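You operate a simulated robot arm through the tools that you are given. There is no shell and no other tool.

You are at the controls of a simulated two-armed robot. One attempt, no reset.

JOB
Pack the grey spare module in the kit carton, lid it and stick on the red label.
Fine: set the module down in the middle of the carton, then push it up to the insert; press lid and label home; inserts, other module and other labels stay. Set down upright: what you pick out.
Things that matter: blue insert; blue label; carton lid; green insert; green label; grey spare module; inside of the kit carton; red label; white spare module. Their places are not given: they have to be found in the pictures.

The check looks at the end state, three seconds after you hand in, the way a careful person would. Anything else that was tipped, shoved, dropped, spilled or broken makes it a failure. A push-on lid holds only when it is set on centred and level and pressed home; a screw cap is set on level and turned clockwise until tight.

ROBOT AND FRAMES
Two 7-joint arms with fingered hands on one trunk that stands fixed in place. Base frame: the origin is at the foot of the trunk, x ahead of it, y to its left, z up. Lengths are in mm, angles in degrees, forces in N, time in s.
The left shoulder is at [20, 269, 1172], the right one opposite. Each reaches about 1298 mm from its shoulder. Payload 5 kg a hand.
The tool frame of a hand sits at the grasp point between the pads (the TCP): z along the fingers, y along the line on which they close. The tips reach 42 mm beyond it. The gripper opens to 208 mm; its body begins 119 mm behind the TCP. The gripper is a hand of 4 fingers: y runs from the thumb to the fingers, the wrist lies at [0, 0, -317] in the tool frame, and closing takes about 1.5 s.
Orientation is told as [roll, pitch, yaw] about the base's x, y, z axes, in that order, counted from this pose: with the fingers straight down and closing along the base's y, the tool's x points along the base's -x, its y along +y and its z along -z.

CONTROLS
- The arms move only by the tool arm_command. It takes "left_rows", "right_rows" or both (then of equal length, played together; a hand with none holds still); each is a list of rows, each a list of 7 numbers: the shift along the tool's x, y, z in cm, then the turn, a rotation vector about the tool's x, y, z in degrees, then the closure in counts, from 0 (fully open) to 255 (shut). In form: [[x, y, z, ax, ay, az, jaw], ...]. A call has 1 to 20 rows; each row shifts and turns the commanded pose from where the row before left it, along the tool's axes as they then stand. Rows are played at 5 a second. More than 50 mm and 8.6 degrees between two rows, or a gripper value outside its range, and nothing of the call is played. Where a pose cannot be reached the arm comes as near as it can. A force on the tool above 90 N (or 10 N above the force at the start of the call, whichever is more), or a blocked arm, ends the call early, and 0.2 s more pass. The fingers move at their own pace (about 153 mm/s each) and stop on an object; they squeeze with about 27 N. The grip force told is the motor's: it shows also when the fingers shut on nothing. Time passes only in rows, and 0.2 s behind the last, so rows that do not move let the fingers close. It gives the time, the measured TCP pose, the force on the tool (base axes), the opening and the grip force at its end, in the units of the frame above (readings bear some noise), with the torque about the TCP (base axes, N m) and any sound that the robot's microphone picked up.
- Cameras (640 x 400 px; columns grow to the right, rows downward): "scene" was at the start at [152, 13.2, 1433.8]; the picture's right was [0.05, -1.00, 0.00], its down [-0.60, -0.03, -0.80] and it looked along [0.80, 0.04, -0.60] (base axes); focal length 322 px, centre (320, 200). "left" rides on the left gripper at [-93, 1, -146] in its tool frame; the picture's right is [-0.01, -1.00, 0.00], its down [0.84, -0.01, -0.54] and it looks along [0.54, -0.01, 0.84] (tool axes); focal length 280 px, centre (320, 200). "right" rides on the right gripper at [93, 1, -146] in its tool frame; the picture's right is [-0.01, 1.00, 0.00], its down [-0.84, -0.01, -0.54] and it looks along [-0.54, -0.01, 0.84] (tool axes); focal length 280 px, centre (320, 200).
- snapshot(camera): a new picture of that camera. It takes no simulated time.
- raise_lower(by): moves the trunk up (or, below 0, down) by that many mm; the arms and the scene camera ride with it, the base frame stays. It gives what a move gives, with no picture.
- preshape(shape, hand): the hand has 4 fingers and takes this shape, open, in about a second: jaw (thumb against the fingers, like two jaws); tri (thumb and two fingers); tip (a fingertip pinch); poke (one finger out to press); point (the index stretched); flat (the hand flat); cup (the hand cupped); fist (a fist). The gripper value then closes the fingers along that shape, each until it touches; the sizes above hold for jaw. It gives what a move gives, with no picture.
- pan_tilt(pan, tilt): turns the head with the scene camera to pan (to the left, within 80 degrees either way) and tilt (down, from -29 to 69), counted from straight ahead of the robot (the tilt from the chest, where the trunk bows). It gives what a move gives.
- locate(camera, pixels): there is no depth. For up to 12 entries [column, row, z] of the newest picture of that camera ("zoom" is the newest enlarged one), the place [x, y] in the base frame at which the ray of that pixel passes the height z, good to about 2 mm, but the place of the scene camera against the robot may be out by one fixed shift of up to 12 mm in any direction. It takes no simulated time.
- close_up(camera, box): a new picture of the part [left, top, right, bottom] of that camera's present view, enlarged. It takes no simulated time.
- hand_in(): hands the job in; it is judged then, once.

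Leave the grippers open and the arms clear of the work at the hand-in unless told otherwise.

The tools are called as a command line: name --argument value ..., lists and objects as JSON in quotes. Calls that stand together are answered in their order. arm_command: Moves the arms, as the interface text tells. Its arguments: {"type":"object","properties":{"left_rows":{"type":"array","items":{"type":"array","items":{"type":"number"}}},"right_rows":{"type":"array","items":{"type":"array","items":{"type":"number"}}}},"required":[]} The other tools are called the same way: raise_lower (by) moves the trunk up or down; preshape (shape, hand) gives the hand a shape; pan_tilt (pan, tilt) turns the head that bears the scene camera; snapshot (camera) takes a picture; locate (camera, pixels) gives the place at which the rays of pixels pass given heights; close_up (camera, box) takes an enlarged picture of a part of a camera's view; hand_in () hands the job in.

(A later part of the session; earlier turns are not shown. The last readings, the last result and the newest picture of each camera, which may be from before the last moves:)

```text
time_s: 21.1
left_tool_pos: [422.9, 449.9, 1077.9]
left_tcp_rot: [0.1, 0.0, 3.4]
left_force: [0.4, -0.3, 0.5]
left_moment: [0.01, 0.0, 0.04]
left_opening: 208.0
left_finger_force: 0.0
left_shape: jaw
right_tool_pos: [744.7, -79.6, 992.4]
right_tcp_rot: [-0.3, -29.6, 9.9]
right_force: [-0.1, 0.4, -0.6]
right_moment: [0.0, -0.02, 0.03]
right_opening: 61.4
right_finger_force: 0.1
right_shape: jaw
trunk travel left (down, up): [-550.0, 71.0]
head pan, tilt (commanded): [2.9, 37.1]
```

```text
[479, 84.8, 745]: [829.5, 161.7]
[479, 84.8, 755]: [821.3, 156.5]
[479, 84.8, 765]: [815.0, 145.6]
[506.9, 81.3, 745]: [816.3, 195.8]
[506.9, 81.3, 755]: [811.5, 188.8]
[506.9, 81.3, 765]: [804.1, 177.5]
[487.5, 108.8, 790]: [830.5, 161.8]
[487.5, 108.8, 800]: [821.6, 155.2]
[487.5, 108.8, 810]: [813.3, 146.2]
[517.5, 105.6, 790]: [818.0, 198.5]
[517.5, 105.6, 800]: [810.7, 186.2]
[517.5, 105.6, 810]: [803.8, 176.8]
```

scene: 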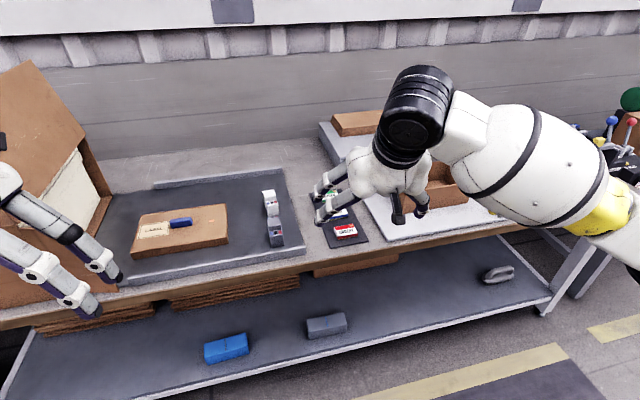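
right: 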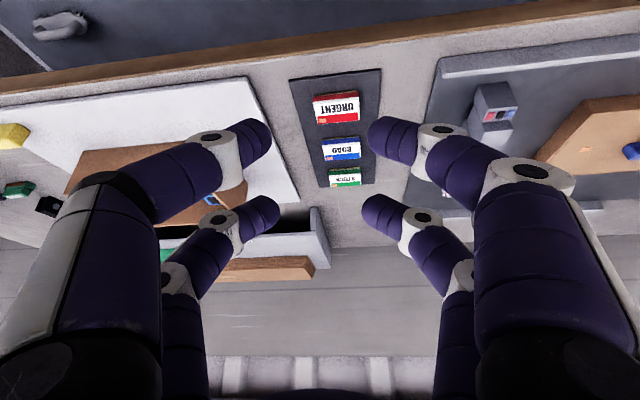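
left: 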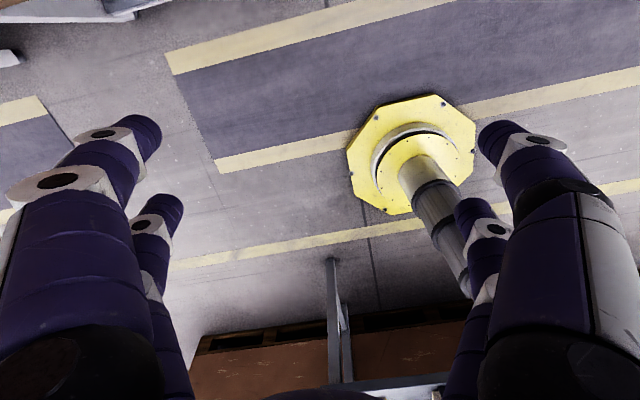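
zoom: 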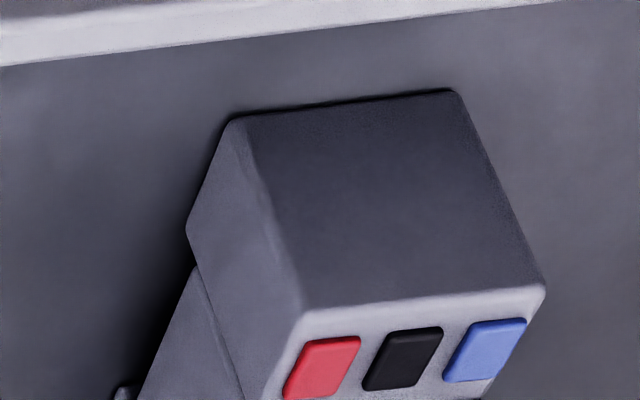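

Matching the two views gives the tray at z≈765, module ledge z≈810, tall top ≈825, module centre ≈(849,173), yaw ≈17°. Before picking, I'll move over towards the carton at yaw 17° to measure carton heights better.

arm_command --right_rows '[[-0.81, -4.02, 0.115, 0, 0, 0, 120], [-0.81, -4.02, 0.115, 0, 0, 0, 120], [-0.81, -4.02, 0.115, 0, 0, 0, 120], [-0.81, -4.02, 0.115, 0, 0, 0, 120], [-0.81, -4.02, 0.115, 0, 0, 0, 120], [-0.81, -4.02, 0.115, 0, 0, 0, 120], [0, 0, 0, -3.56, 0, -6.26, 120], [0, 0, 0, 0, 0, 0, 120]]'

snapshot --camera "right"

```text
time_s: 22.9
left_tool_pos: [424.1, 451.2, 1077.2]
left_tcp_rot: [0.0, 0.1, 3.4]
left_force: [0.6, 0.5, -0.6]
left_moment: [-0.02, 0.02, 0.04]
left_opening: 207.8
left_finger_force: 0.1
left_shape: jaw
right_tool_pos: [831.0, -311.3, 1013.1]
right_tcp_rot: [-0.2, -29.6, 17.1]
right_force: [-0.5, 0.1, 0.2]
right_moment: [-0.02, 0.01, 0.0]
right_opening: 109.8
right_finger_force: 0.0
right_shape: jaw
trunk travel left (down, up): [-550.0, 71.0]
head pan, tilt (commanded): [2.9, 37.1]
```

```text
taken
```

right: 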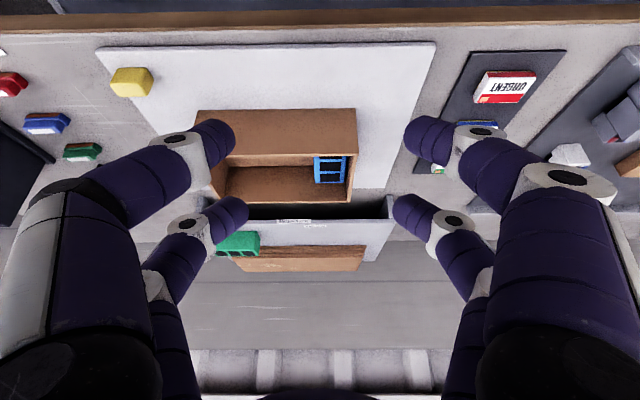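

close_up --camera "right" --box '[190, 95, 370, 207]'

```text
3.56 times, centred on (280, 151) of right
```

zoom: 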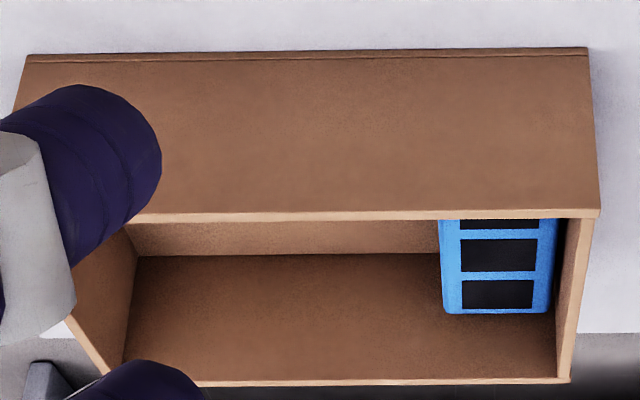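

locate --camera "zoom" --pixels '[[588, 48, 755], [588, 48, 770], [28, 56, 755], [28, 56, 770], [600, 214, 845], [600, 214, 860], [570, 381, 845], [570, 381, 860], [445, 312, 810], [445, 312, 830], [548, 312, 810], [548, 312, 830]]'

```text
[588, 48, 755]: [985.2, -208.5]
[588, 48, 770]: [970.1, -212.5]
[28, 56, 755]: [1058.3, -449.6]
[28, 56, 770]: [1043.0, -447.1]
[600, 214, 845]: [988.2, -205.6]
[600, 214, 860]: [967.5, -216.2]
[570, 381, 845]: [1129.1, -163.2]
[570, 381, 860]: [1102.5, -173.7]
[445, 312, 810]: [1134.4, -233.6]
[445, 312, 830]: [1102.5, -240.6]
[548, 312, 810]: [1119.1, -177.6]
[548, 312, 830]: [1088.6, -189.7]
```

The two views agree on: rim z≈856, carton bottom ≈770, centre ≈(1075,-308), outer 242×142, yaw ≈16.8°, insert top ≈827 with its face about u=+57 from the centre. Now I'll close in the air to 36 mm (211 counts) to see how far the knuckles stick out.

arm_command --right_rows '[[0, 0, 0, 0, 0, 0, 211], [0, 0, 0, 0, 0, 0, 211], [0, 0, 0, 0, 0, 0, 211], [0, 0, 0, 0, 0, 0, 211], [0, 0, 0, 0, 0, 0, 211]]'

snapshot --camera "right"

snapshot --camera "scene"

```text
time_s: 24.1
left_tool_pos: [423.6, 449.5, 1077.6]
left_tcp_rot: [0.1, 0.0, 3.4]
left_force: [-0.1, 0.3, -0.7]
left_moment: [-0.01, -0.02, -0.01]
left_opening: 207.7
left_finger_force: 0.1
left_shape: jaw
right_tool_pos: [831.7, -311.1, 1013.9]
right_tcp_rot: [-0.3, -29.6, 17.0]
right_force: [0.7, -0.5, 0.8]
right_moment: [-0.02, 0.04, -0.03]
right_opening: 36.9
right_finger_force: 0.1
right_shape: jaw
trunk travel left (down, up): [-550.0, 71.0]
head pan, tilt (commanded): [2.9, 37.1]
```

```text
taken
```

right: 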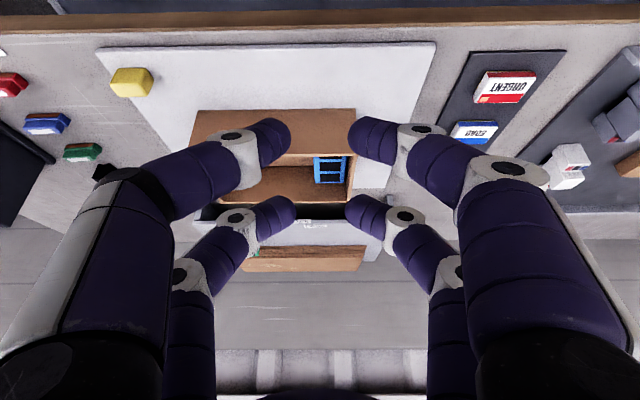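

```text
taken
```

scene: 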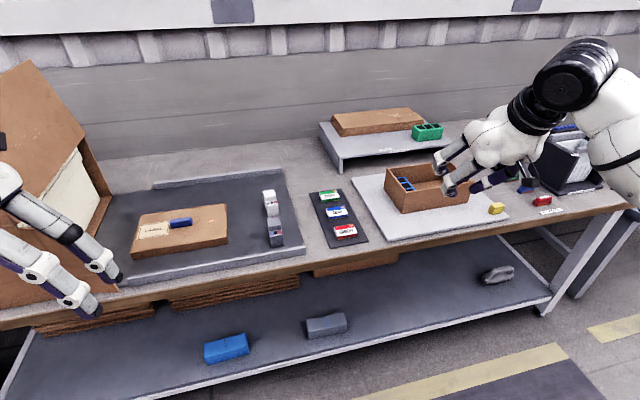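

At 37 mm opening the knuckles stay within ±64 mm and above the insert. Plan: pinch the grey module with the near finger pair at about 47 mm above its base. I'll move to a spot about 70 mm above the grasp pose, opening 90 mm.

arm_command --right_rows '[[-0.932, 4.162, 1.47, 0, 0, 0, 145], [-0.932, 4.162, 1.47, 0, 0, 0, 145], [-0.932, 4.162, 1.47, 0, 0, 0, 145], [-0.932, 4.162, 1.47, 0, 0, 0, 145], [-0.932, 4.162, 1.47, 0, 0, 0, 145], [-0.932, 4.162, 1.47, 0, 0, 0, 145], [-0.932, 4.162, 1.47, 0, 0, 0, 145], [-0.932, 4.162, 1.47, 0, 0, 0, 145], [-0.932, 4.162, 1.47, 0, 0, 0, 145], [-0.932, 4.162, 1.47, 0, 0, 0, 145], [-0.932, 4.162, 1.47, 0, 0, 0, 145], [0, 0, 0, 0, 0, 0, 145]]'

snapshot --camera "right"

snapshot --camera "scene"

```text
time_s: 26.7
left_tool_pos: [425.3, 449.6, 1078.9]
left_tcp_rot: [0.0, 0.0, 3.3]
left_force: [0.3, -0.7, -0.1]
left_moment: [0.01, 0.05, -0.03]
left_opening: 207.7
left_finger_force: 0.0
left_shape: jaw
right_tool_pos: [861.0, 175.0, 917.2]
right_tcp_rot: [-0.3, -29.6, 16.8]
right_force: [-0.6, -0.1, 0.1]
right_moment: [0.07, 0.01, 0.05]
right_opening: 89.3
right_finger_force: 0.0
right_shape: jaw
trunk travel left (down, up): [-550.0, 71.0]
head pan, tilt (commanded): [2.9, 37.1]
```

```text
taken
```

right: 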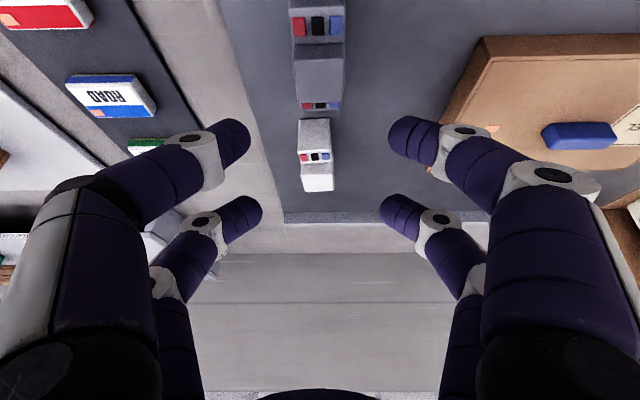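

```text
taken
```

scene: 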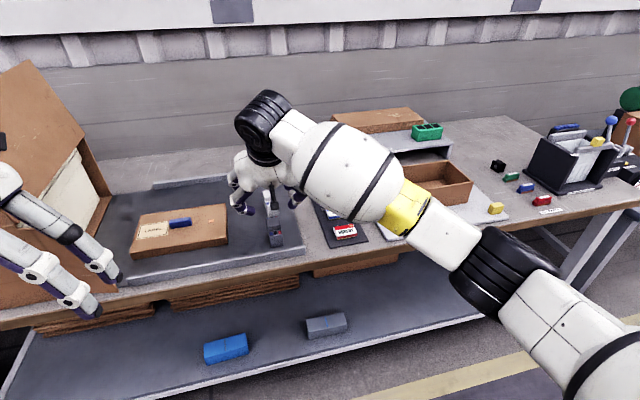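

The module sits centred between the fingers (column ~318). Close-up to refine its position and yaw.

close_up --camera "right" --box '[270, 0, 370, 62]'

close_up --camera "right" --box '[260, 30, 390, 200]'

```text
6.40 times, centred on (320, 31) of right
```

zoom: 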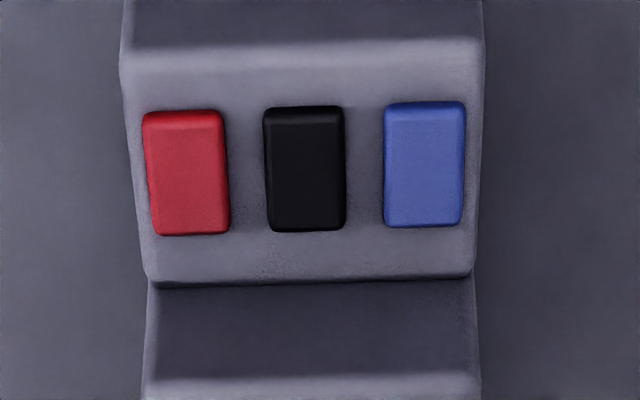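

```text
2.35 times, centred on (325, 115) of right
```

zoom: 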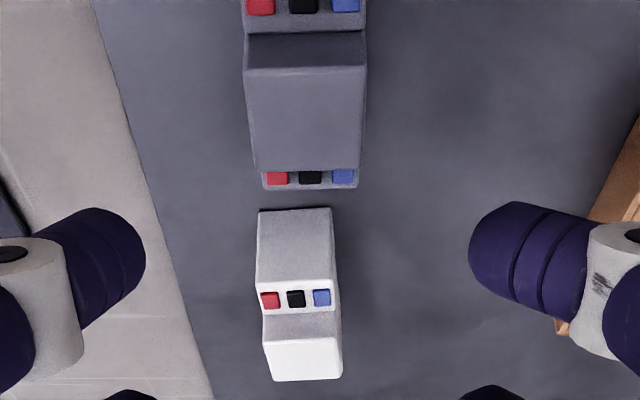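

locate --camera "zoom" --pixels '[[246, 68, 825], [367, 66, 825], [253, 171, 825], [360, 169, 825], [262, 189, 810], [357, 188, 810], [257, 211, 765], [331, 208, 765]]'

locate --camera "right" --pixels '[[290, 12.5, 810], [345, 10.5, 810], [293, 43.5, 810], [394, 130, 900]]'

```text
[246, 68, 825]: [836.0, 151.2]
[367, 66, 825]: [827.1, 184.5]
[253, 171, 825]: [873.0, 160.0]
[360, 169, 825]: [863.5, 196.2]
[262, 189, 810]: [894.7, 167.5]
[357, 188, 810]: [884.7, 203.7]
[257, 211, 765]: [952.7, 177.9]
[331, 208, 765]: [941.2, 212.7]
```

```text
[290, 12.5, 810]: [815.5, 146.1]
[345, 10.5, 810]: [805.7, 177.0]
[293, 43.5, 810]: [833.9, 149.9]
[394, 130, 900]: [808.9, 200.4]
```

Module centre refined to (850,173.5), yaw 16.9°. Hand is aligned within 2 mm; I'll descend vertically 63 mm to the grasp pose with the fingers at 90 mm.

arm_command --right_rows '[[0.785, 0.04, 1.38, 0, 0, 0, 145], [0.785, 0.04, 1.38, 0, 0, 0, 145], [0.785, 0.04, 1.38, 0, 0, 0, 145], [0.785, 0.04, 1.38, 0, 0, 0, 145], [0, 0, 0, 0, 0, 0, 145]]'

snapshot --camera "right"

close_up --camera "scene" --box '[200, 150, 340, 260]'

```text
time_s: 27.9
left_tool_pos: [423.5, 451.0, 1079.2]
left_tcp_rot: [0.0, 0.0, 3.3]
left_force: [0.1, -0.6, 0.4]
left_moment: [0.0, 0.01, 0.01]
left_opening: 207.8
left_finger_force: 0.0
left_shape: jaw
right_tool_pos: [858.7, 177.5, 855.6]
right_tcp_rot: [-0.4, -29.6, 17.0]
right_force: [-0.2, 0.5, 0.0]
right_moment: [-0.01, 0.01, -0.02]
right_opening: 89.2
right_finger_force: 0.0
right_shape: jaw
trunk travel left (down, up): [-550.0, 71.0]
head pan, tilt (commanded): [2.9, 37.1]
```

```text
taken
```

right: 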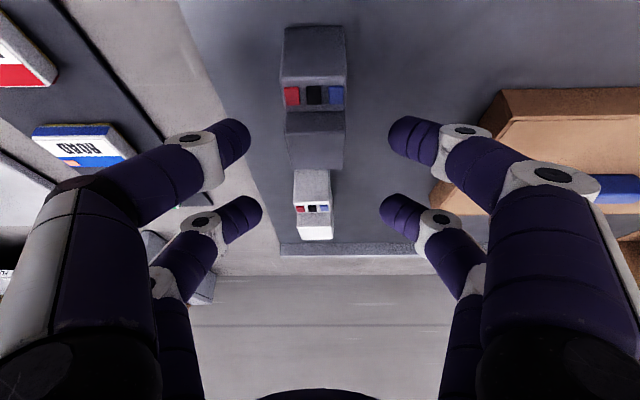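

```text
3.64 times, centred on (270, 205) of scene
```

zoom: 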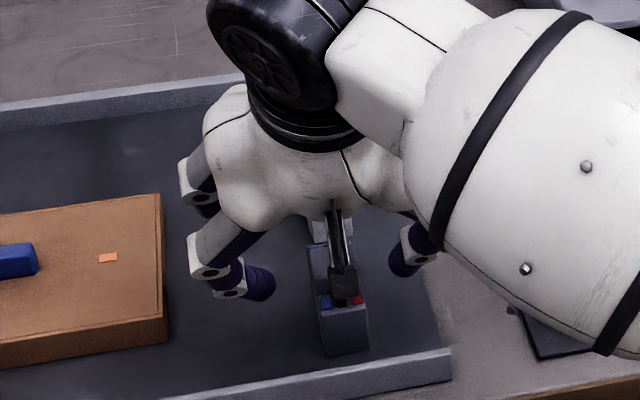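

Near fingertips flank the tall block's middle as predicted. Closing now.

arm_command --right_rows '[[0, 0, 0, 0, 0, 0, 190], [0, 0, 0, 0, 0, 0, 205], [0, 0, 0, 0, 0, 0, 225], [0, 0, 0, 0, 0, 0, 240], [0, 0, 0, 0, 0, 0, 240], [0, 0, 0, 0, 0, 0, 240]]'

snapshot --camera "right"

```text
time_s: 29.3
left_tool_pos: [423.4, 450.6, 1078.3]
left_tcp_rot: [0.0, 0.0, 3.5]
left_force: [-0.8, -0.3, 0.7]
left_moment: [0.0, -0.03, 0.01]
left_opening: 207.9
left_finger_force: 0.1
left_shape: jaw
right_tool_pos: [858.7, 178.7, 854.8]
right_tcp_rot: [-0.2, -29.6, 17.0]
right_force: [0.0, 0.7, -0.6]
right_moment: [-0.01, -0.06, -0.01]
right_opening: 15.2
right_finger_force: 26.5
right_shape: jaw
trunk travel left (down, up): [-550.0, 71.0]
head pan, tilt (commanded): [2.9, 37.1]
```

```text
taken
```

right: 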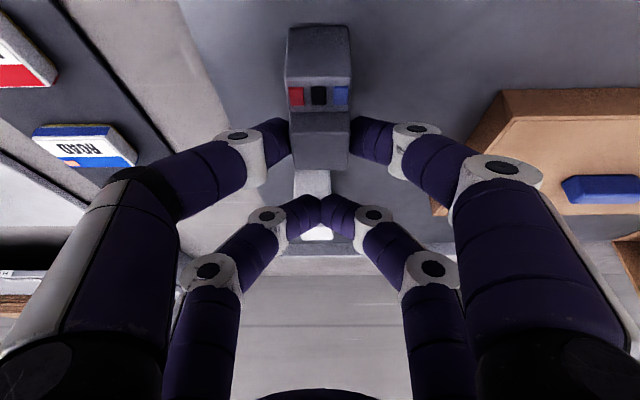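

The near pair grips the module (26.5 N), far pair closed in air. Lift slowly straight up.

arm_command --right_rows '[[-0.494, 0, -0.869, 0, 0, 0, 240], [-0.494, 0, -0.869, 0, 0, 0, 240], [-0.988, 0, -1.738, 0, 0, 0, 240], [-0.988, 0, -1.738, 0, 0, 0, 240], [-0.988, 0, -1.738, 0, 0, 0, 240], [-0.988, 0, -1.738, 0, 0, 0, 240], [-0.988, 0, -1.738, 0, 0, 0, 240], [0, 0, 0, 0, 0, 0, 240]]'

snapshot --camera "right"

snapshot --camera "scene"

```text
time_s: 31.1
left_tool_pos: [422.6, 449.4, 1078.1]
left_tcp_rot: [0.0, 0.0, 3.4]
left_force: [0.4, -0.9, -0.2]
left_moment: [0.03, -0.01, 0.0]
left_opening: 208.1
left_finger_force: 0.1
left_shape: jaw
right_tool_pos: [858.1, 177.7, 974.4]
right_tcp_rot: [-0.3, -29.6, 17.0]
right_force: [-0.4, 0.0, -1.7]
right_moment: [0.03, 0.01, 0.02]
right_opening: 15.3
right_finger_force: 26.7
right_shape: jaw
trunk travel left (down, up): [-550.0, 71.0]
head pan, tilt (commanded): [2.9, 37.1]
```

```text
taken
```

right: 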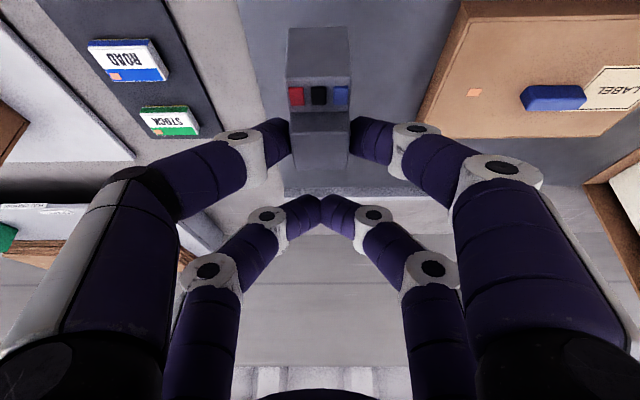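

```text
taken
```

scene: 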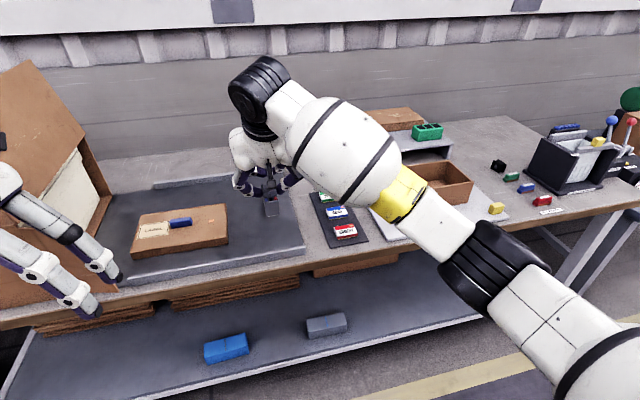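

Module held level and unchanged in view. Now I'll carry it to above the carton, to the middle of the free space (centre about u=−15), bottom kept ~35 mm above the rim.

arm_command --right_rows '[[-0.471, -3.877, 0.177, 0, 0, 0, 240], [-0.471, -3.877, 0.177, 0, 0, 0, 240], [-0.471, -3.877, 0.177, 0, 0, 0, 240], [-0.471, -3.877, 0.177, 0, 0, 0, 240], [-0.471, -3.877, 0.177, 0, 0, 0, 240], [-0.471, -3.877, 0.177, 0, 0, 0, 240], [-0.471, -3.877, 0.177, 0, 0, 0, 240], [-0.471, -3.877, 0.177, 0, 0, 0, 240], [-0.471, -3.877, 0.177, 0, 0, 0, 240], [-0.471, -3.877, 0.177, 0, 0, 0, 240], [-0.471, -3.877, 0.177, 0, 0, 0, 240], [-0.471, -3.877, 0.177, 0, 0, 0, 240], [-0.471, -3.877, 0.177, 0, 0, 0, 240], [-0.471, -3.877, 0.177, 0, 0, 0, 240], [0, 0, 0, 0, 0, 0, 240]]'

snapshot --camera "right"

snapshot --camera "scene"

```text
time_s: 34.3
left_tool_pos: [423.0, 450.5, 1078.1]
left_tcp_rot: [0.0, 0.0, 3.4]
left_force: [-0.4, 0.3, 0.1]
left_moment: [-0.02, -0.08, 0.0]
left_opening: 208.2
left_finger_force: 0.0
left_shape: jaw
right_tool_pos: [1082.0, -320.6, 989.7]
right_tcp_rot: [-0.3, -29.6, 17.1]
right_force: [0.8, 0.7, -1.6]
right_moment: [-0.02, 0.0, -0.02]
right_opening: 15.4
right_finger_force: 26.8
right_shape: jaw
trunk travel left (down, up): [-550.0, 71.0]
head pan, tilt (commanded): [2.9, 37.1]
```

```text
taken
```

right: 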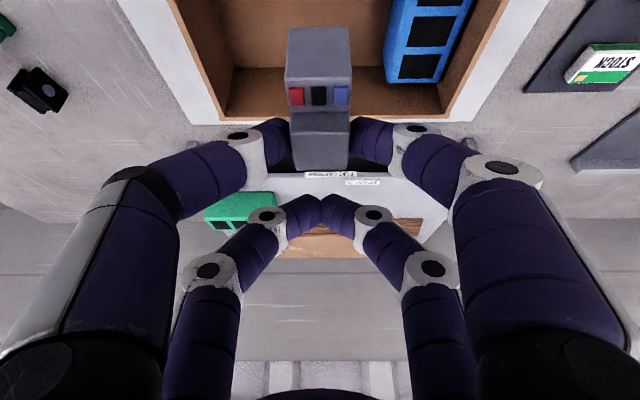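

```text
taken
```

scene: 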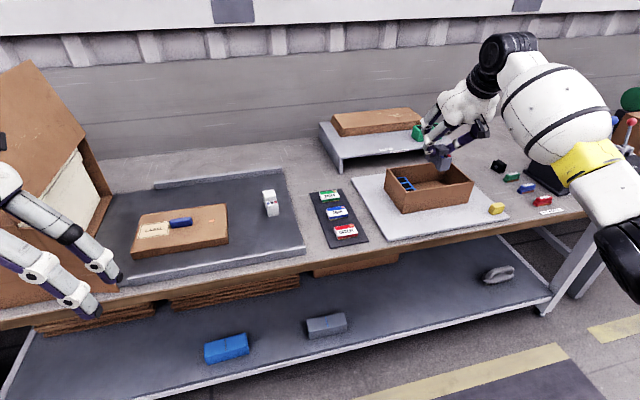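

Good position. I'll take a close-up of the carton from here to verify the module's place relative to walls and insert.

close_up --camera "right" --box '[150, 0, 550, 180]'

close_up --camera "scene" --box '[370, 110, 520, 220]'

```text
1.60 times, centred on (350, 90) of right
```

zoom: 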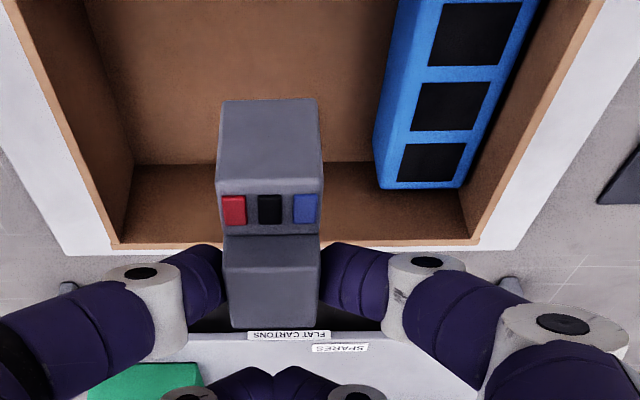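

```text
3.64 times, centred on (445, 165) of scene
```

zoom: 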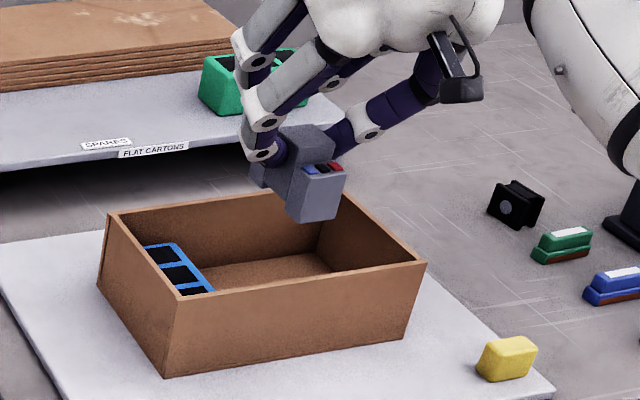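

close_up --camera "right" --box '[150, 0, 550, 180]'

locate --camera "zoom" --pixels '[[112, 248, 856], [480, 245, 856], [380, 188, 827], [460, 188, 827], [374, 150, 774], [133, 165, 774], [375, 163, 774], [398, 20, 827], [245, 98, 856]]'

```text
1.60 times, centred on (350, 90) of right
```

zoom: 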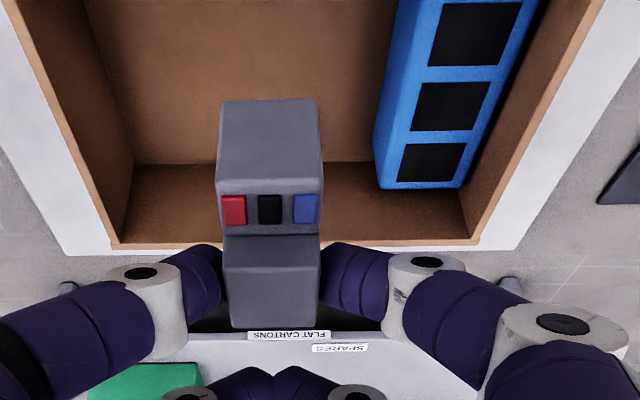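

```text
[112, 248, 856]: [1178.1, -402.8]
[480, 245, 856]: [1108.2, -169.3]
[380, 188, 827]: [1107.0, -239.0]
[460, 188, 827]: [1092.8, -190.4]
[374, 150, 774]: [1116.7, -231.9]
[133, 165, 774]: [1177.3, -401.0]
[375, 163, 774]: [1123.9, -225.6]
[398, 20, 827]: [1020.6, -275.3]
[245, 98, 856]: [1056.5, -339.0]
```

Carton corners agree with earlier values. Insert face at about u=+57, module over u≈−14. Now lower the module: 100 mm, then 16 mm more in small steps, watching the force.

arm_command --right_rows '[[0.988, 0, 1.738, 0, 0, 0, 240], [0.988, 0, 1.738, 0, 0, 0, 240], [0.988, 0, 1.738, 0, 0, 0, 240], [0.988, 0, 1.738, 0, 0, 0, 240], [0.988, 0, 1.738, 0, 0, 0, 240], [0.395, 0, 0.695, 0, 0, 0, 240], [0.395, 0, 0.695, 0, 0, 0, 240], [0, 0, 0, 0, 0, 0, 240]]'

snapshot --camera "right"

close_up --camera "scene" --box '[370, 110, 520, 220]'

```text
time_s: 36.1
left_tool_pos: [424.2, 449.0, 1078.6]
left_tcp_rot: [0.0, 0.0, 3.4]
left_force: [0.8, 0.6, -0.2]
left_moment: [-0.03, 0.02, 0.01]
left_opening: 207.8
left_finger_force: 0.0
left_shape: jaw
right_tool_pos: [1083.7, -321.1, 872.8]
right_tcp_rot: [-0.4, -29.6, 17.0]
right_force: [-0.4, 1.2, -1.3]
right_moment: [-0.01, 0.0, -0.01]
right_opening: 15.4
right_finger_force: 26.6
right_shape: jaw
trunk travel left (down, up): [-550.0, 71.0]
head pan, tilt (commanded): [2.9, 37.1]
```

```text
taken
```

right: 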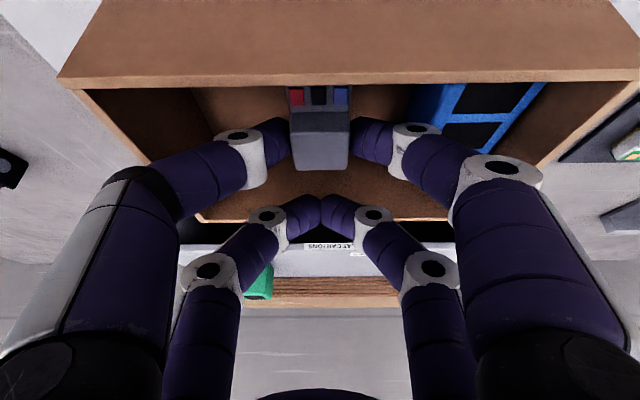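

```text
3.64 times, centred on (445, 165) of scene
```

zoom: 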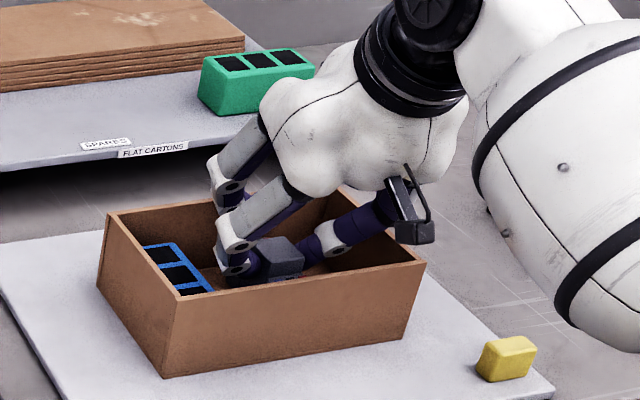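

No contact yet. Continue down in 2–3 mm steps.

arm_command --right_rows '[[0.148, 0, 0.261, 0, 0, 0, 240], [0, 0, 0, 0, 0, 0, 240]]'

arm_command --right_rows '[[0.148, 0, 0.261, 0, 0, 0, 240], [0, 0, 0, 0, 0, 0, 240]]'

```text
time_s: 36.7
left_tool_pos: [423.5, 450.3, 1078.8]
left_tcp_rot: [-0.1, 0.1, 3.4]
left_force: [0.7, 0.3, -0.7]
left_moment: [0.01, -0.01, 0.02]
left_opening: 207.8
left_finger_force: 0.0
left_shape: jaw
right_tool_pos: [1082.2, -321.3, 870.9]
right_tcp_rot: [-0.3, -29.7, 17.0]
right_force: [-0.9, 0.4, -1.0]
right_moment: [0.02, -0.03, 0.01]
right_opening: 15.4
right_finger_force: 27.2
right_shape: jaw
trunk travel left (down, up): [-550.0, 71.0]
head pan, tilt (commanded): [2.9, 37.1]
```

```text
time_s: 37.3
left_tool_pos: [423.9, 449.9, 1077.5]
left_tcp_rot: [0.1, 0.1, 3.3]
left_force: [0.6, 0.2, 1.0]
left_moment: [-0.03, 0.0, -0.01]
left_opening: 207.6
left_finger_force: 0.0
left_shape: jaw
right_tool_pos: [1082.5, -321.5, 867.4]
right_tcp_rot: [-0.3, -29.6, 17.0]
right_force: [0.2, -0.2, 0.0]
right_moment: [0.02, -0.03, -0.02]
right_opening: 15.5
right_finger_force: 27.3
right_shape: jaw
trunk travel left (down, up): [-550.0, 71.0]
head pan, tilt (commanded): [2.9, 37.1]
```

arm_command --right_rows '[[0.099, 0, 0.174, 0, 0, 0, 240], [0, 0, 0, 0, 0, 0, 240]]'

arm_command --right_rows '[[0.099, 0, 0.174, 0, 0, 0, 240], [0, 0, 0, 0, 0, 0, 240]]'

```text
time_s: 37.9
left_tool_pos: [423.5, 449.2, 1078.3]
left_tcp_rot: [0.0, 0.1, 3.5]
left_force: [0.4, 0.0, -0.2]
left_moment: [-0.04, 0.02, -0.02]
left_opening: 207.9
left_finger_force: 0.0
left_shape: jaw
right_tool_pos: [1082.1, -321.2, 865.6]
right_tcp_rot: [-0.4, -29.7, 17.0]
right_force: [0.8, -1.7, 7.2]
right_moment: [-0.09, 0.09, -0.04]
right_opening: 15.3
right_finger_force: 26.9
right_shape: jaw
trunk travel left (down, up): [-550.0, 71.0]
head pan, tilt (commanded): [2.9, 37.1]
```

```text
time_s: 38.5
left_tool_pos: [422.0, 450.1, 1079.5]
left_tcp_rot: [0.0, -0.2, 3.3]
left_force: [-0.2, 0.5, 0.3]
left_moment: [-0.04, 0.0, 0.02]
left_opening: 208.0
left_finger_force: 0.0
left_shape: jaw
right_tool_pos: [1080.9, -320.7, 866.8]
right_tcp_rot: [-0.3, -29.8, 17.0]
right_force: [3.8, -1.9, 17.9]
right_moment: [-0.19, 0.05, -0.05]
right_opening: 15.9
right_finger_force: 27.5
right_shape: jaw
trunk travel left (down, up): [-550.0, 71.0]
head pan, tilt (commanded): [2.9, 37.1]
```

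Contact with the carton floor (18 N). I'll ease off 2 mm, then open the fingers to about 52 mm.

arm_command --right_rows '[[-0.079, 0, -0.139, 0, 0, 0, 240], [0, 0, 0, 0, 0, 0, 215], [0, 0, 0, 0, 0, 0, 200], [0, 0, 0, 0, 0, 0, 192], [0, 0, 0, 0, 0, 0, 192]]'

snapshot --camera "right"

```text
time_s: 39.7
left_tool_pos: [423.8, 450.2, 1077.4]
left_tcp_rot: [-0.1, 0.1, 3.4]
left_force: [0.1, -0.2, 0.8]
left_moment: [0.0, -0.03, -0.02]
left_opening: 208.0
left_finger_force: 0.0
left_shape: jaw
right_tool_pos: [1082.8, -322.1, 863.5]
right_tcp_rot: [-0.3, -29.6, 17.0]
right_force: [-0.4, -0.5, 0.7]
right_moment: [0.02, -0.02, 0.0]
right_opening: 50.7
right_finger_force: 0.0
right_shape: jaw
trunk travel left (down, up): [-550.0, 71.0]
head pan, tilt (commanded): [2.9, 37.1]
```

```text
taken
```

right: 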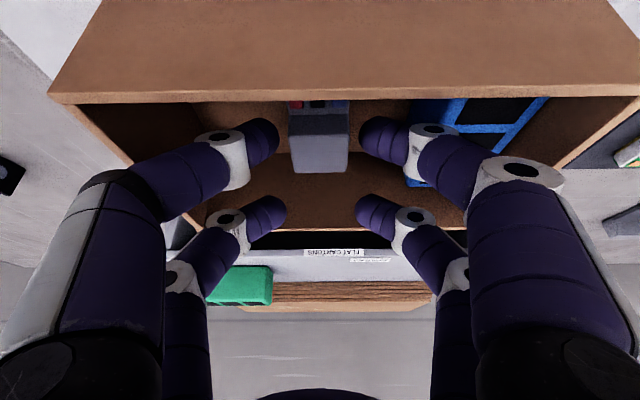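

Released; module stands on the floor. I'll raise the hand straight up clear of the rim, then look down into the carton.

arm_command --right_rows '[[-0.5, 0, -0.88, 0, 0, 0, 192], [-1.0, 0, -1.76, 0, 0, 0, 192], [-1.0, 0, -1.76, 0, 0, 0, 192], [-1.0, 0, -1.76, 0, 0, 0, 192], [-1.0, 0, -1.76, 0, 0, 0, 192], [0, 0, 0, 0, 0, 0, 192]]'

snapshot --camera "right"

close_up --camera "scene" --box '[370, 110, 520, 220]'

```text
time_s: 41.1
left_tool_pos: [424.1, 450.5, 1077.7]
left_tcp_rot: [0.0, 0.0, 3.4]
left_force: [0.0, -0.8, -0.1]
left_moment: [-0.01, 0.04, 0.05]
left_opening: 207.7
left_finger_force: 0.1
left_shape: jaw
right_tool_pos: [1084.2, -322.3, 955.4]
right_tcp_rot: [-0.4, -29.6, 17.0]
right_force: [-0.3, 0.6, -0.4]
right_moment: [0.0, -0.01, 0.0]
right_opening: 50.8
right_finger_force: 0.0
right_shape: jaw
trunk travel left (down, up): [-550.0, 71.0]
head pan, tilt (commanded): [2.9, 37.1]
```

```text
taken
```

right: 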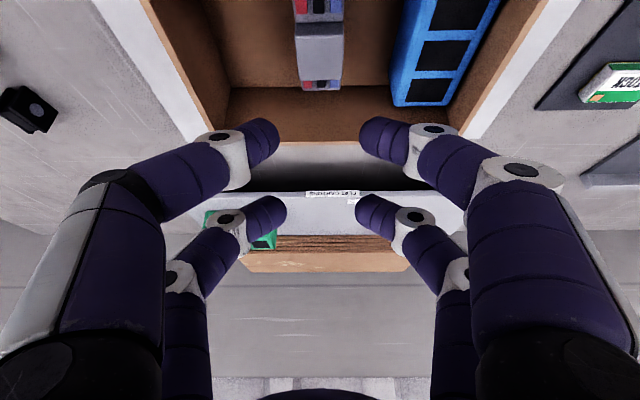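

```text
3.64 times, centred on (445, 165) of scene
```

zoom: 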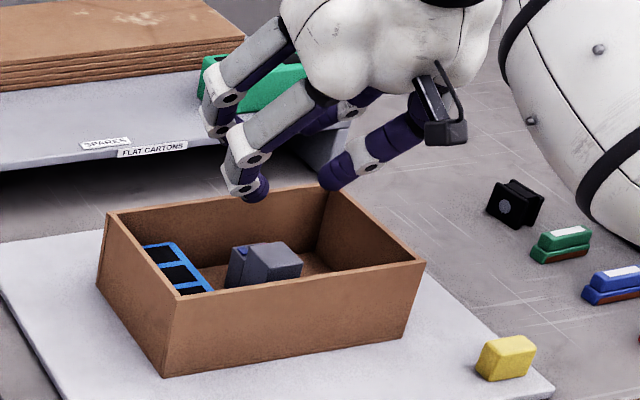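

Module is upright inside. I'll measure the gap from module to the insert with a close-up.

close_up --camera "right" --box '[200, 0, 520, 110]'

```text
2.00 times, centred on (360, 55) of right
```

zoom: 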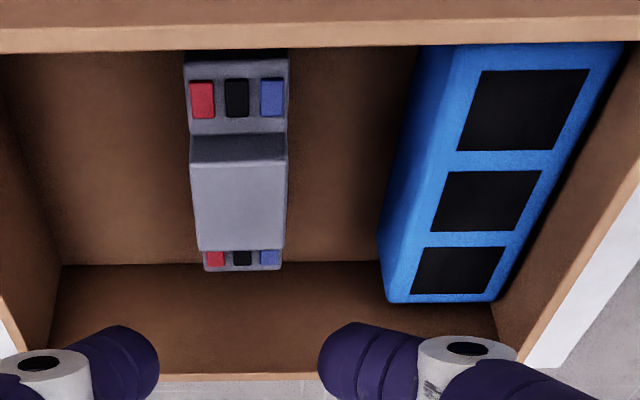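

locate --camera "zoom" --pixels '[[192, 164, 836], [289, 161, 836], [197, 249, 836], [282, 250, 836], [205, 270, 821], [281, 268, 821], [387, 301, 827], [497, 300, 827], [378, 240, 777], [412, 60, 777], [62, 265, 777], [200, 263, 777]]'

```text
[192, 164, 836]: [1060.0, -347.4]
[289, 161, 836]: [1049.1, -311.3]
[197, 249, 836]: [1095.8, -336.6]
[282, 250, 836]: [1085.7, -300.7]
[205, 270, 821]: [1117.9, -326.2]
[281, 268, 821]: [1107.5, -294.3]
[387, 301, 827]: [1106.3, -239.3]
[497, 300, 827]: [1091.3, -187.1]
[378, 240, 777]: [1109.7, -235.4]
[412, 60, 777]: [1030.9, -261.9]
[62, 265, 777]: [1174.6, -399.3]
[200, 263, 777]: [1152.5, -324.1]
```

Module centre is at u≈−14.5, v≈−7; insert face at u≈57, so about 54 mm to push. I'll open the hand fully, shift 76 mm toward +u so the −u fingers sit behind the module (the +u fingers outside the carton wall), then descend.

arm_command --right_rows '[[0, 0, 0, 0, 0, 0, 0], [0, 0, 0, 0, 0, 0, 0], [0, 0, 0, 0, 0, 0, 0], [0, 2.53, 0, 0, 0, 0, 0], [0, 2.53, 0, 0, 0, 0, 0], [0, 2.53, 0, 0, 0, 0, 0], [0, 0, 0, 0, 0, 0, 0]]'

snapshot --camera "right"

close_up --camera "scene" --box '[360, 100, 520, 220]'

```text
time_s: 42.7
left_tool_pos: [424.5, 449.8, 1078.7]
left_tcp_rot: [0.0, 0.0, 3.4]
left_force: [1.0, 0.1, 0.4]
left_moment: [0.04, 0.01, 0.0]
left_opening: 207.9
left_finger_force: 0.0
left_shape: jaw
right_tool_pos: [1060.8, -250.8, 953.7]
right_tcp_rot: [-0.3, -29.6, 16.9]
right_force: [1.5, -0.5, 0.1]
right_moment: [0.04, -0.01, 0.02]
right_opening: 208.2
right_finger_force: 0.0
right_shape: jaw
trunk travel left (down, up): [-550.0, 71.0]
head pan, tilt (commanded): [2.9, 37.1]
```

```text
taken
```

right: 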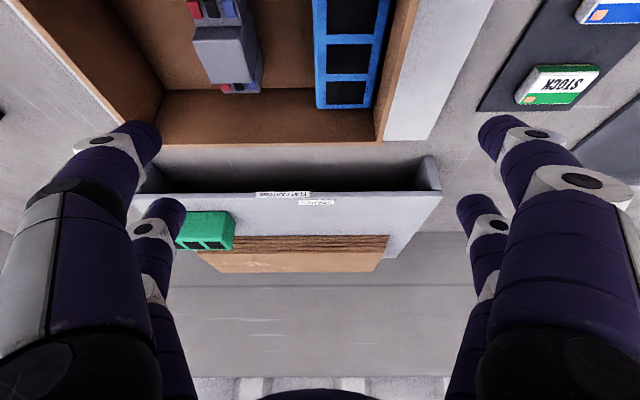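

```text
3.33 times, centred on (440, 160) of scene
```

zoom: 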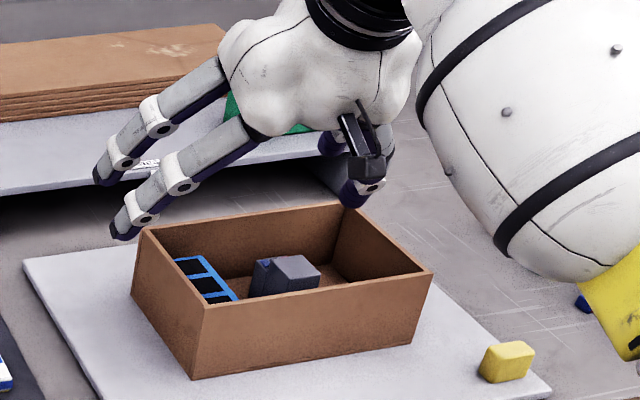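

I'll check the clearance of the outer (+u) finger from the STOCK label and its mat (pixels 517,103; 533,72; 479,110).

locate --camera "right" --pixels '[[516, 103, 770], [533, 68, 775], [479, 110, 762], [598, 72, 775], [376, 141, 856], [400, 0, 856]]'

```text
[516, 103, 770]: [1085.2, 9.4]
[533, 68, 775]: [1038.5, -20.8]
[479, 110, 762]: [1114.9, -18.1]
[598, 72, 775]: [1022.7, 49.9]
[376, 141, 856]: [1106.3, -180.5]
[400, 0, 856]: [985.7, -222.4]
```

Clear by ~30 mm and above its height. Descend 76 mm first.

arm_command --right_rows '[[0.939, 0, 1.651, 0, 0, 0, 0], [0.939, 0, 1.651, 0, 0, 0, 0], [0.939, 0, 1.651, 0, 0, 0, 0], [0.939, 0, 1.651, 0, 0, 0, 0], [0, 0, 0, 0, 0, 0, 0]]'

snapshot --camera "right"

close_up --camera "scene" --box '[360, 100, 520, 220]'

```text
time_s: 43.9
left_tool_pos: [424.2, 449.1, 1078.7]
left_tcp_rot: [0.0, 0.0, 3.4]
left_force: [0.5, 0.1, 0.2]
left_moment: [0.01, 0.01, 0.02]
left_opening: 207.8
left_finger_force: 0.0
left_shape: jaw
right_tool_pos: [1061.1, -249.0, 879.5]
right_tcp_rot: [-0.3, -29.6, 16.9]
right_force: [0.5, -0.5, 0.6]
right_moment: [-0.04, -0.02, -0.03]
right_opening: 208.3
right_finger_force: 0.0
right_shape: jaw
trunk travel left (down, up): [-550.0, 71.0]
head pan, tilt (commanded): [2.9, 37.1]
```

```text
taken
```

right: 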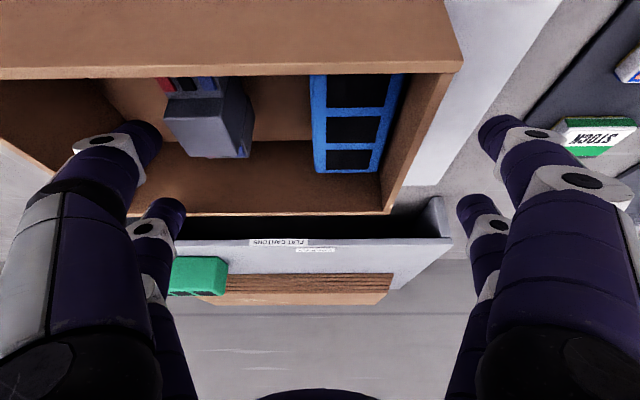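

```text
3.33 times, centred on (440, 160) of scene
```

zoom: 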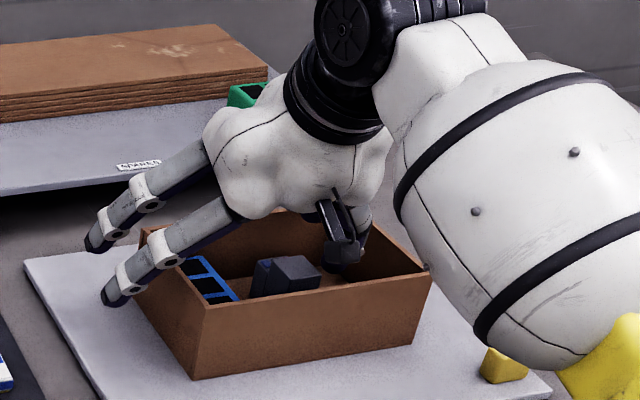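

Checking that the far −u fingertip stays inside the back wall: locate the back rim near (165,214) at z=856 and the fingertip edge (165,212) at z=858.

locate --camera "right" --pixels '[[200, 215, 856], [380, 213, 856], [175, 215, 856], [165, 200, 860], [185, 210, 860], [150, 140, 830], [166, 120, 830]]'

```text
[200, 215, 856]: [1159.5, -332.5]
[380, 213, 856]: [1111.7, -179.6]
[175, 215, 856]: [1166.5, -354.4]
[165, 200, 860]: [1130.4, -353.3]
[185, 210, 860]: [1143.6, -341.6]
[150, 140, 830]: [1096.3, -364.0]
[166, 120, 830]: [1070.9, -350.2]
```

About 11 mm margin to the back wall. Continue down 39 mm.

arm_command --right_rows '[[0.79, 0, 1.39, 0, 0, 0, 0], [0.79, 0, 1.39, 0, 0, 0, 0], [0.35, 0, 0.61, 0, 0, 0, 0], [0, 0, 0, 0, 0, 0, 0]]'

snapshot --camera "right"

close_up --camera "scene" --box '[360, 100, 520, 220]'

```text
time_s: 44.9
left_tool_pos: [423.3, 450.2, 1078.3]
left_tcp_rot: [0.0, 0.0, 3.3]
left_force: [-0.1, 1.1, 0.2]
left_moment: [0.0, -0.01, -0.01]
left_opening: 207.8
left_finger_force: 0.1
left_shape: jaw
right_tool_pos: [1061.0, -248.7, 841.3]
right_tcp_rot: [-0.3, -29.6, 17.0]
right_force: [0.1, -0.8, -0.3]
right_moment: [-0.01, 0.0, 0.0]
right_opening: 207.6
right_finger_force: 0.1
right_shape: jaw
trunk travel left (down, up): [-550.0, 71.0]
head pan, tilt (commanded): [2.9, 37.1]
```

```text
taken
```

right: 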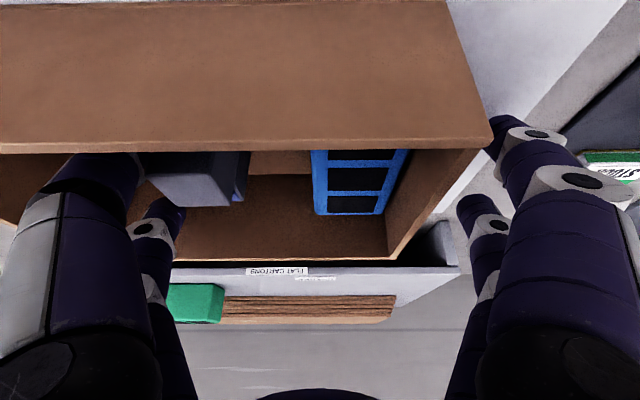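

```text
3.33 times, centred on (440, 160) of scene
```

zoom: 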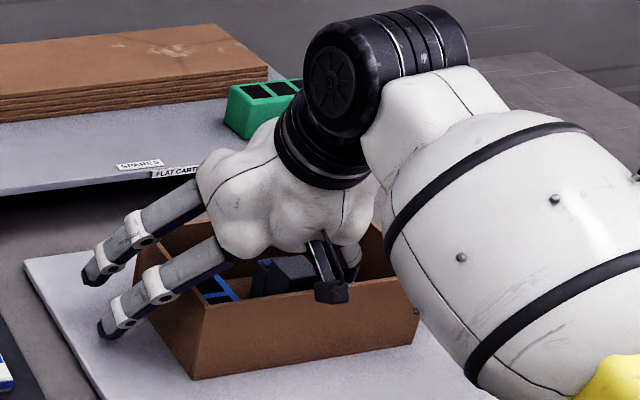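

No contact. Now push gently in +u: 40 mm at 25 mm/s first.

arm_command --right_rows '[[0, 0.5, 0, 0, 0, 0, 0], [0, 0.5, 0, 0, 0, 0, 0], [0, 0.5, 0, 0, 0, 0, 0], [0, 0.5, 0, 0, 0, 0, 0], [0, 0.5, 0, 0, 0, 0, 0], [0, 0.5, 0, 0, 0, 0, 0], [0, 0.5, 0, 0, 0, 0, 0], [0, 0.5, 0, 0, 0, 0, 0]]'

snapshot --camera "right"

close_up --camera "scene" --box '[360, 100, 520, 220]'

```text
time_s: 46.7
left_tool_pos: [423.6, 450.1, 1078.8]
left_tcp_rot: [0.1, 0.0, 3.3]
left_force: [0.4, -0.2, 0.3]
left_moment: [-0.01, -0.02, 0.03]
left_opening: 207.9
left_finger_force: 0.0
left_shape: jaw
right_tool_pos: [1048.7, -210.9, 840.3]
right_tcp_rot: [-0.3, -29.7, 17.0]
right_force: [0.5, -0.5, 1.2]
right_moment: [-0.04, 0.01, 0.01]
right_opening: 207.8
right_finger_force: 0.1
right_shape: jaw
trunk travel left (down, up): [-550.0, 71.0]
head pan, tilt (commanded): [2.9, 37.1]
```

```text
taken
```

right: 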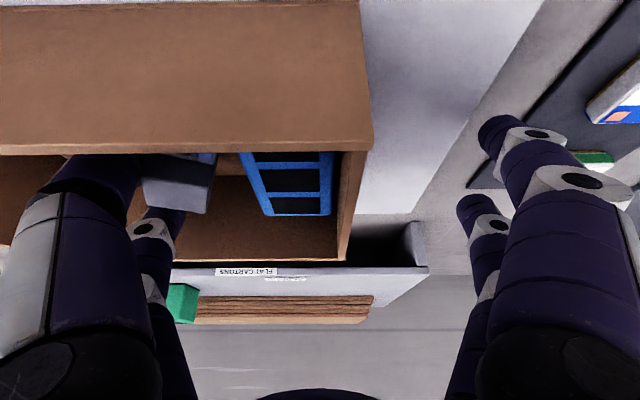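

```text
3.33 times, centred on (440, 160) of scene
```

zoom: 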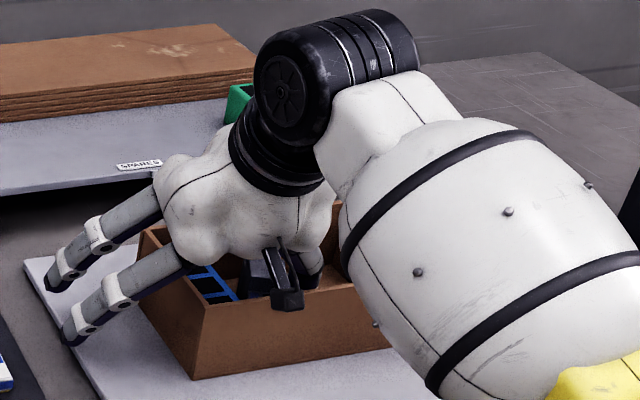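

Module is sliding upright. I'll measure the remaining gap: module's +u top edge near (213,165) and insert's −u top edge near (247,165).

close_up --camera "right" --box '[120, 130, 360, 280]'

```text
2.67 times, centred on (240, 205) of right
```

zoom: 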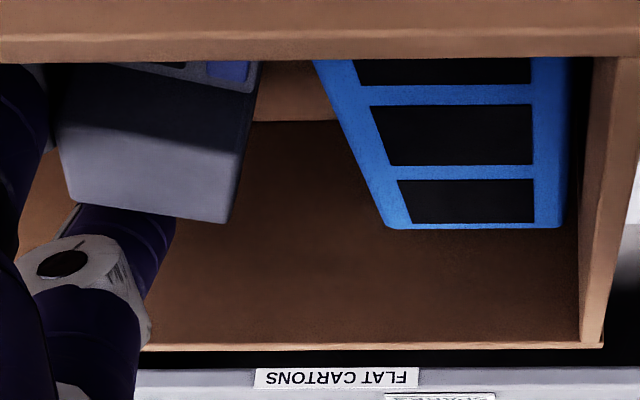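

locate --camera "zoom" --pixels '[[70, 203, 836], [228, 222, 836], [238, 152, 836], [58, 125, 836], [388, 228, 827], [560, 228, 827], [262, 62, 821], [330, 62, 827]]'

```text
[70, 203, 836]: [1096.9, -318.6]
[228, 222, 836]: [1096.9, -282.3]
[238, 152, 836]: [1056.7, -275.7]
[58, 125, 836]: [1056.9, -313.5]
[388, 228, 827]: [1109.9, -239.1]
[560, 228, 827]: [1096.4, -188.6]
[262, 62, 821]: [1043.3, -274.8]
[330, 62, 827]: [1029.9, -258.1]
```

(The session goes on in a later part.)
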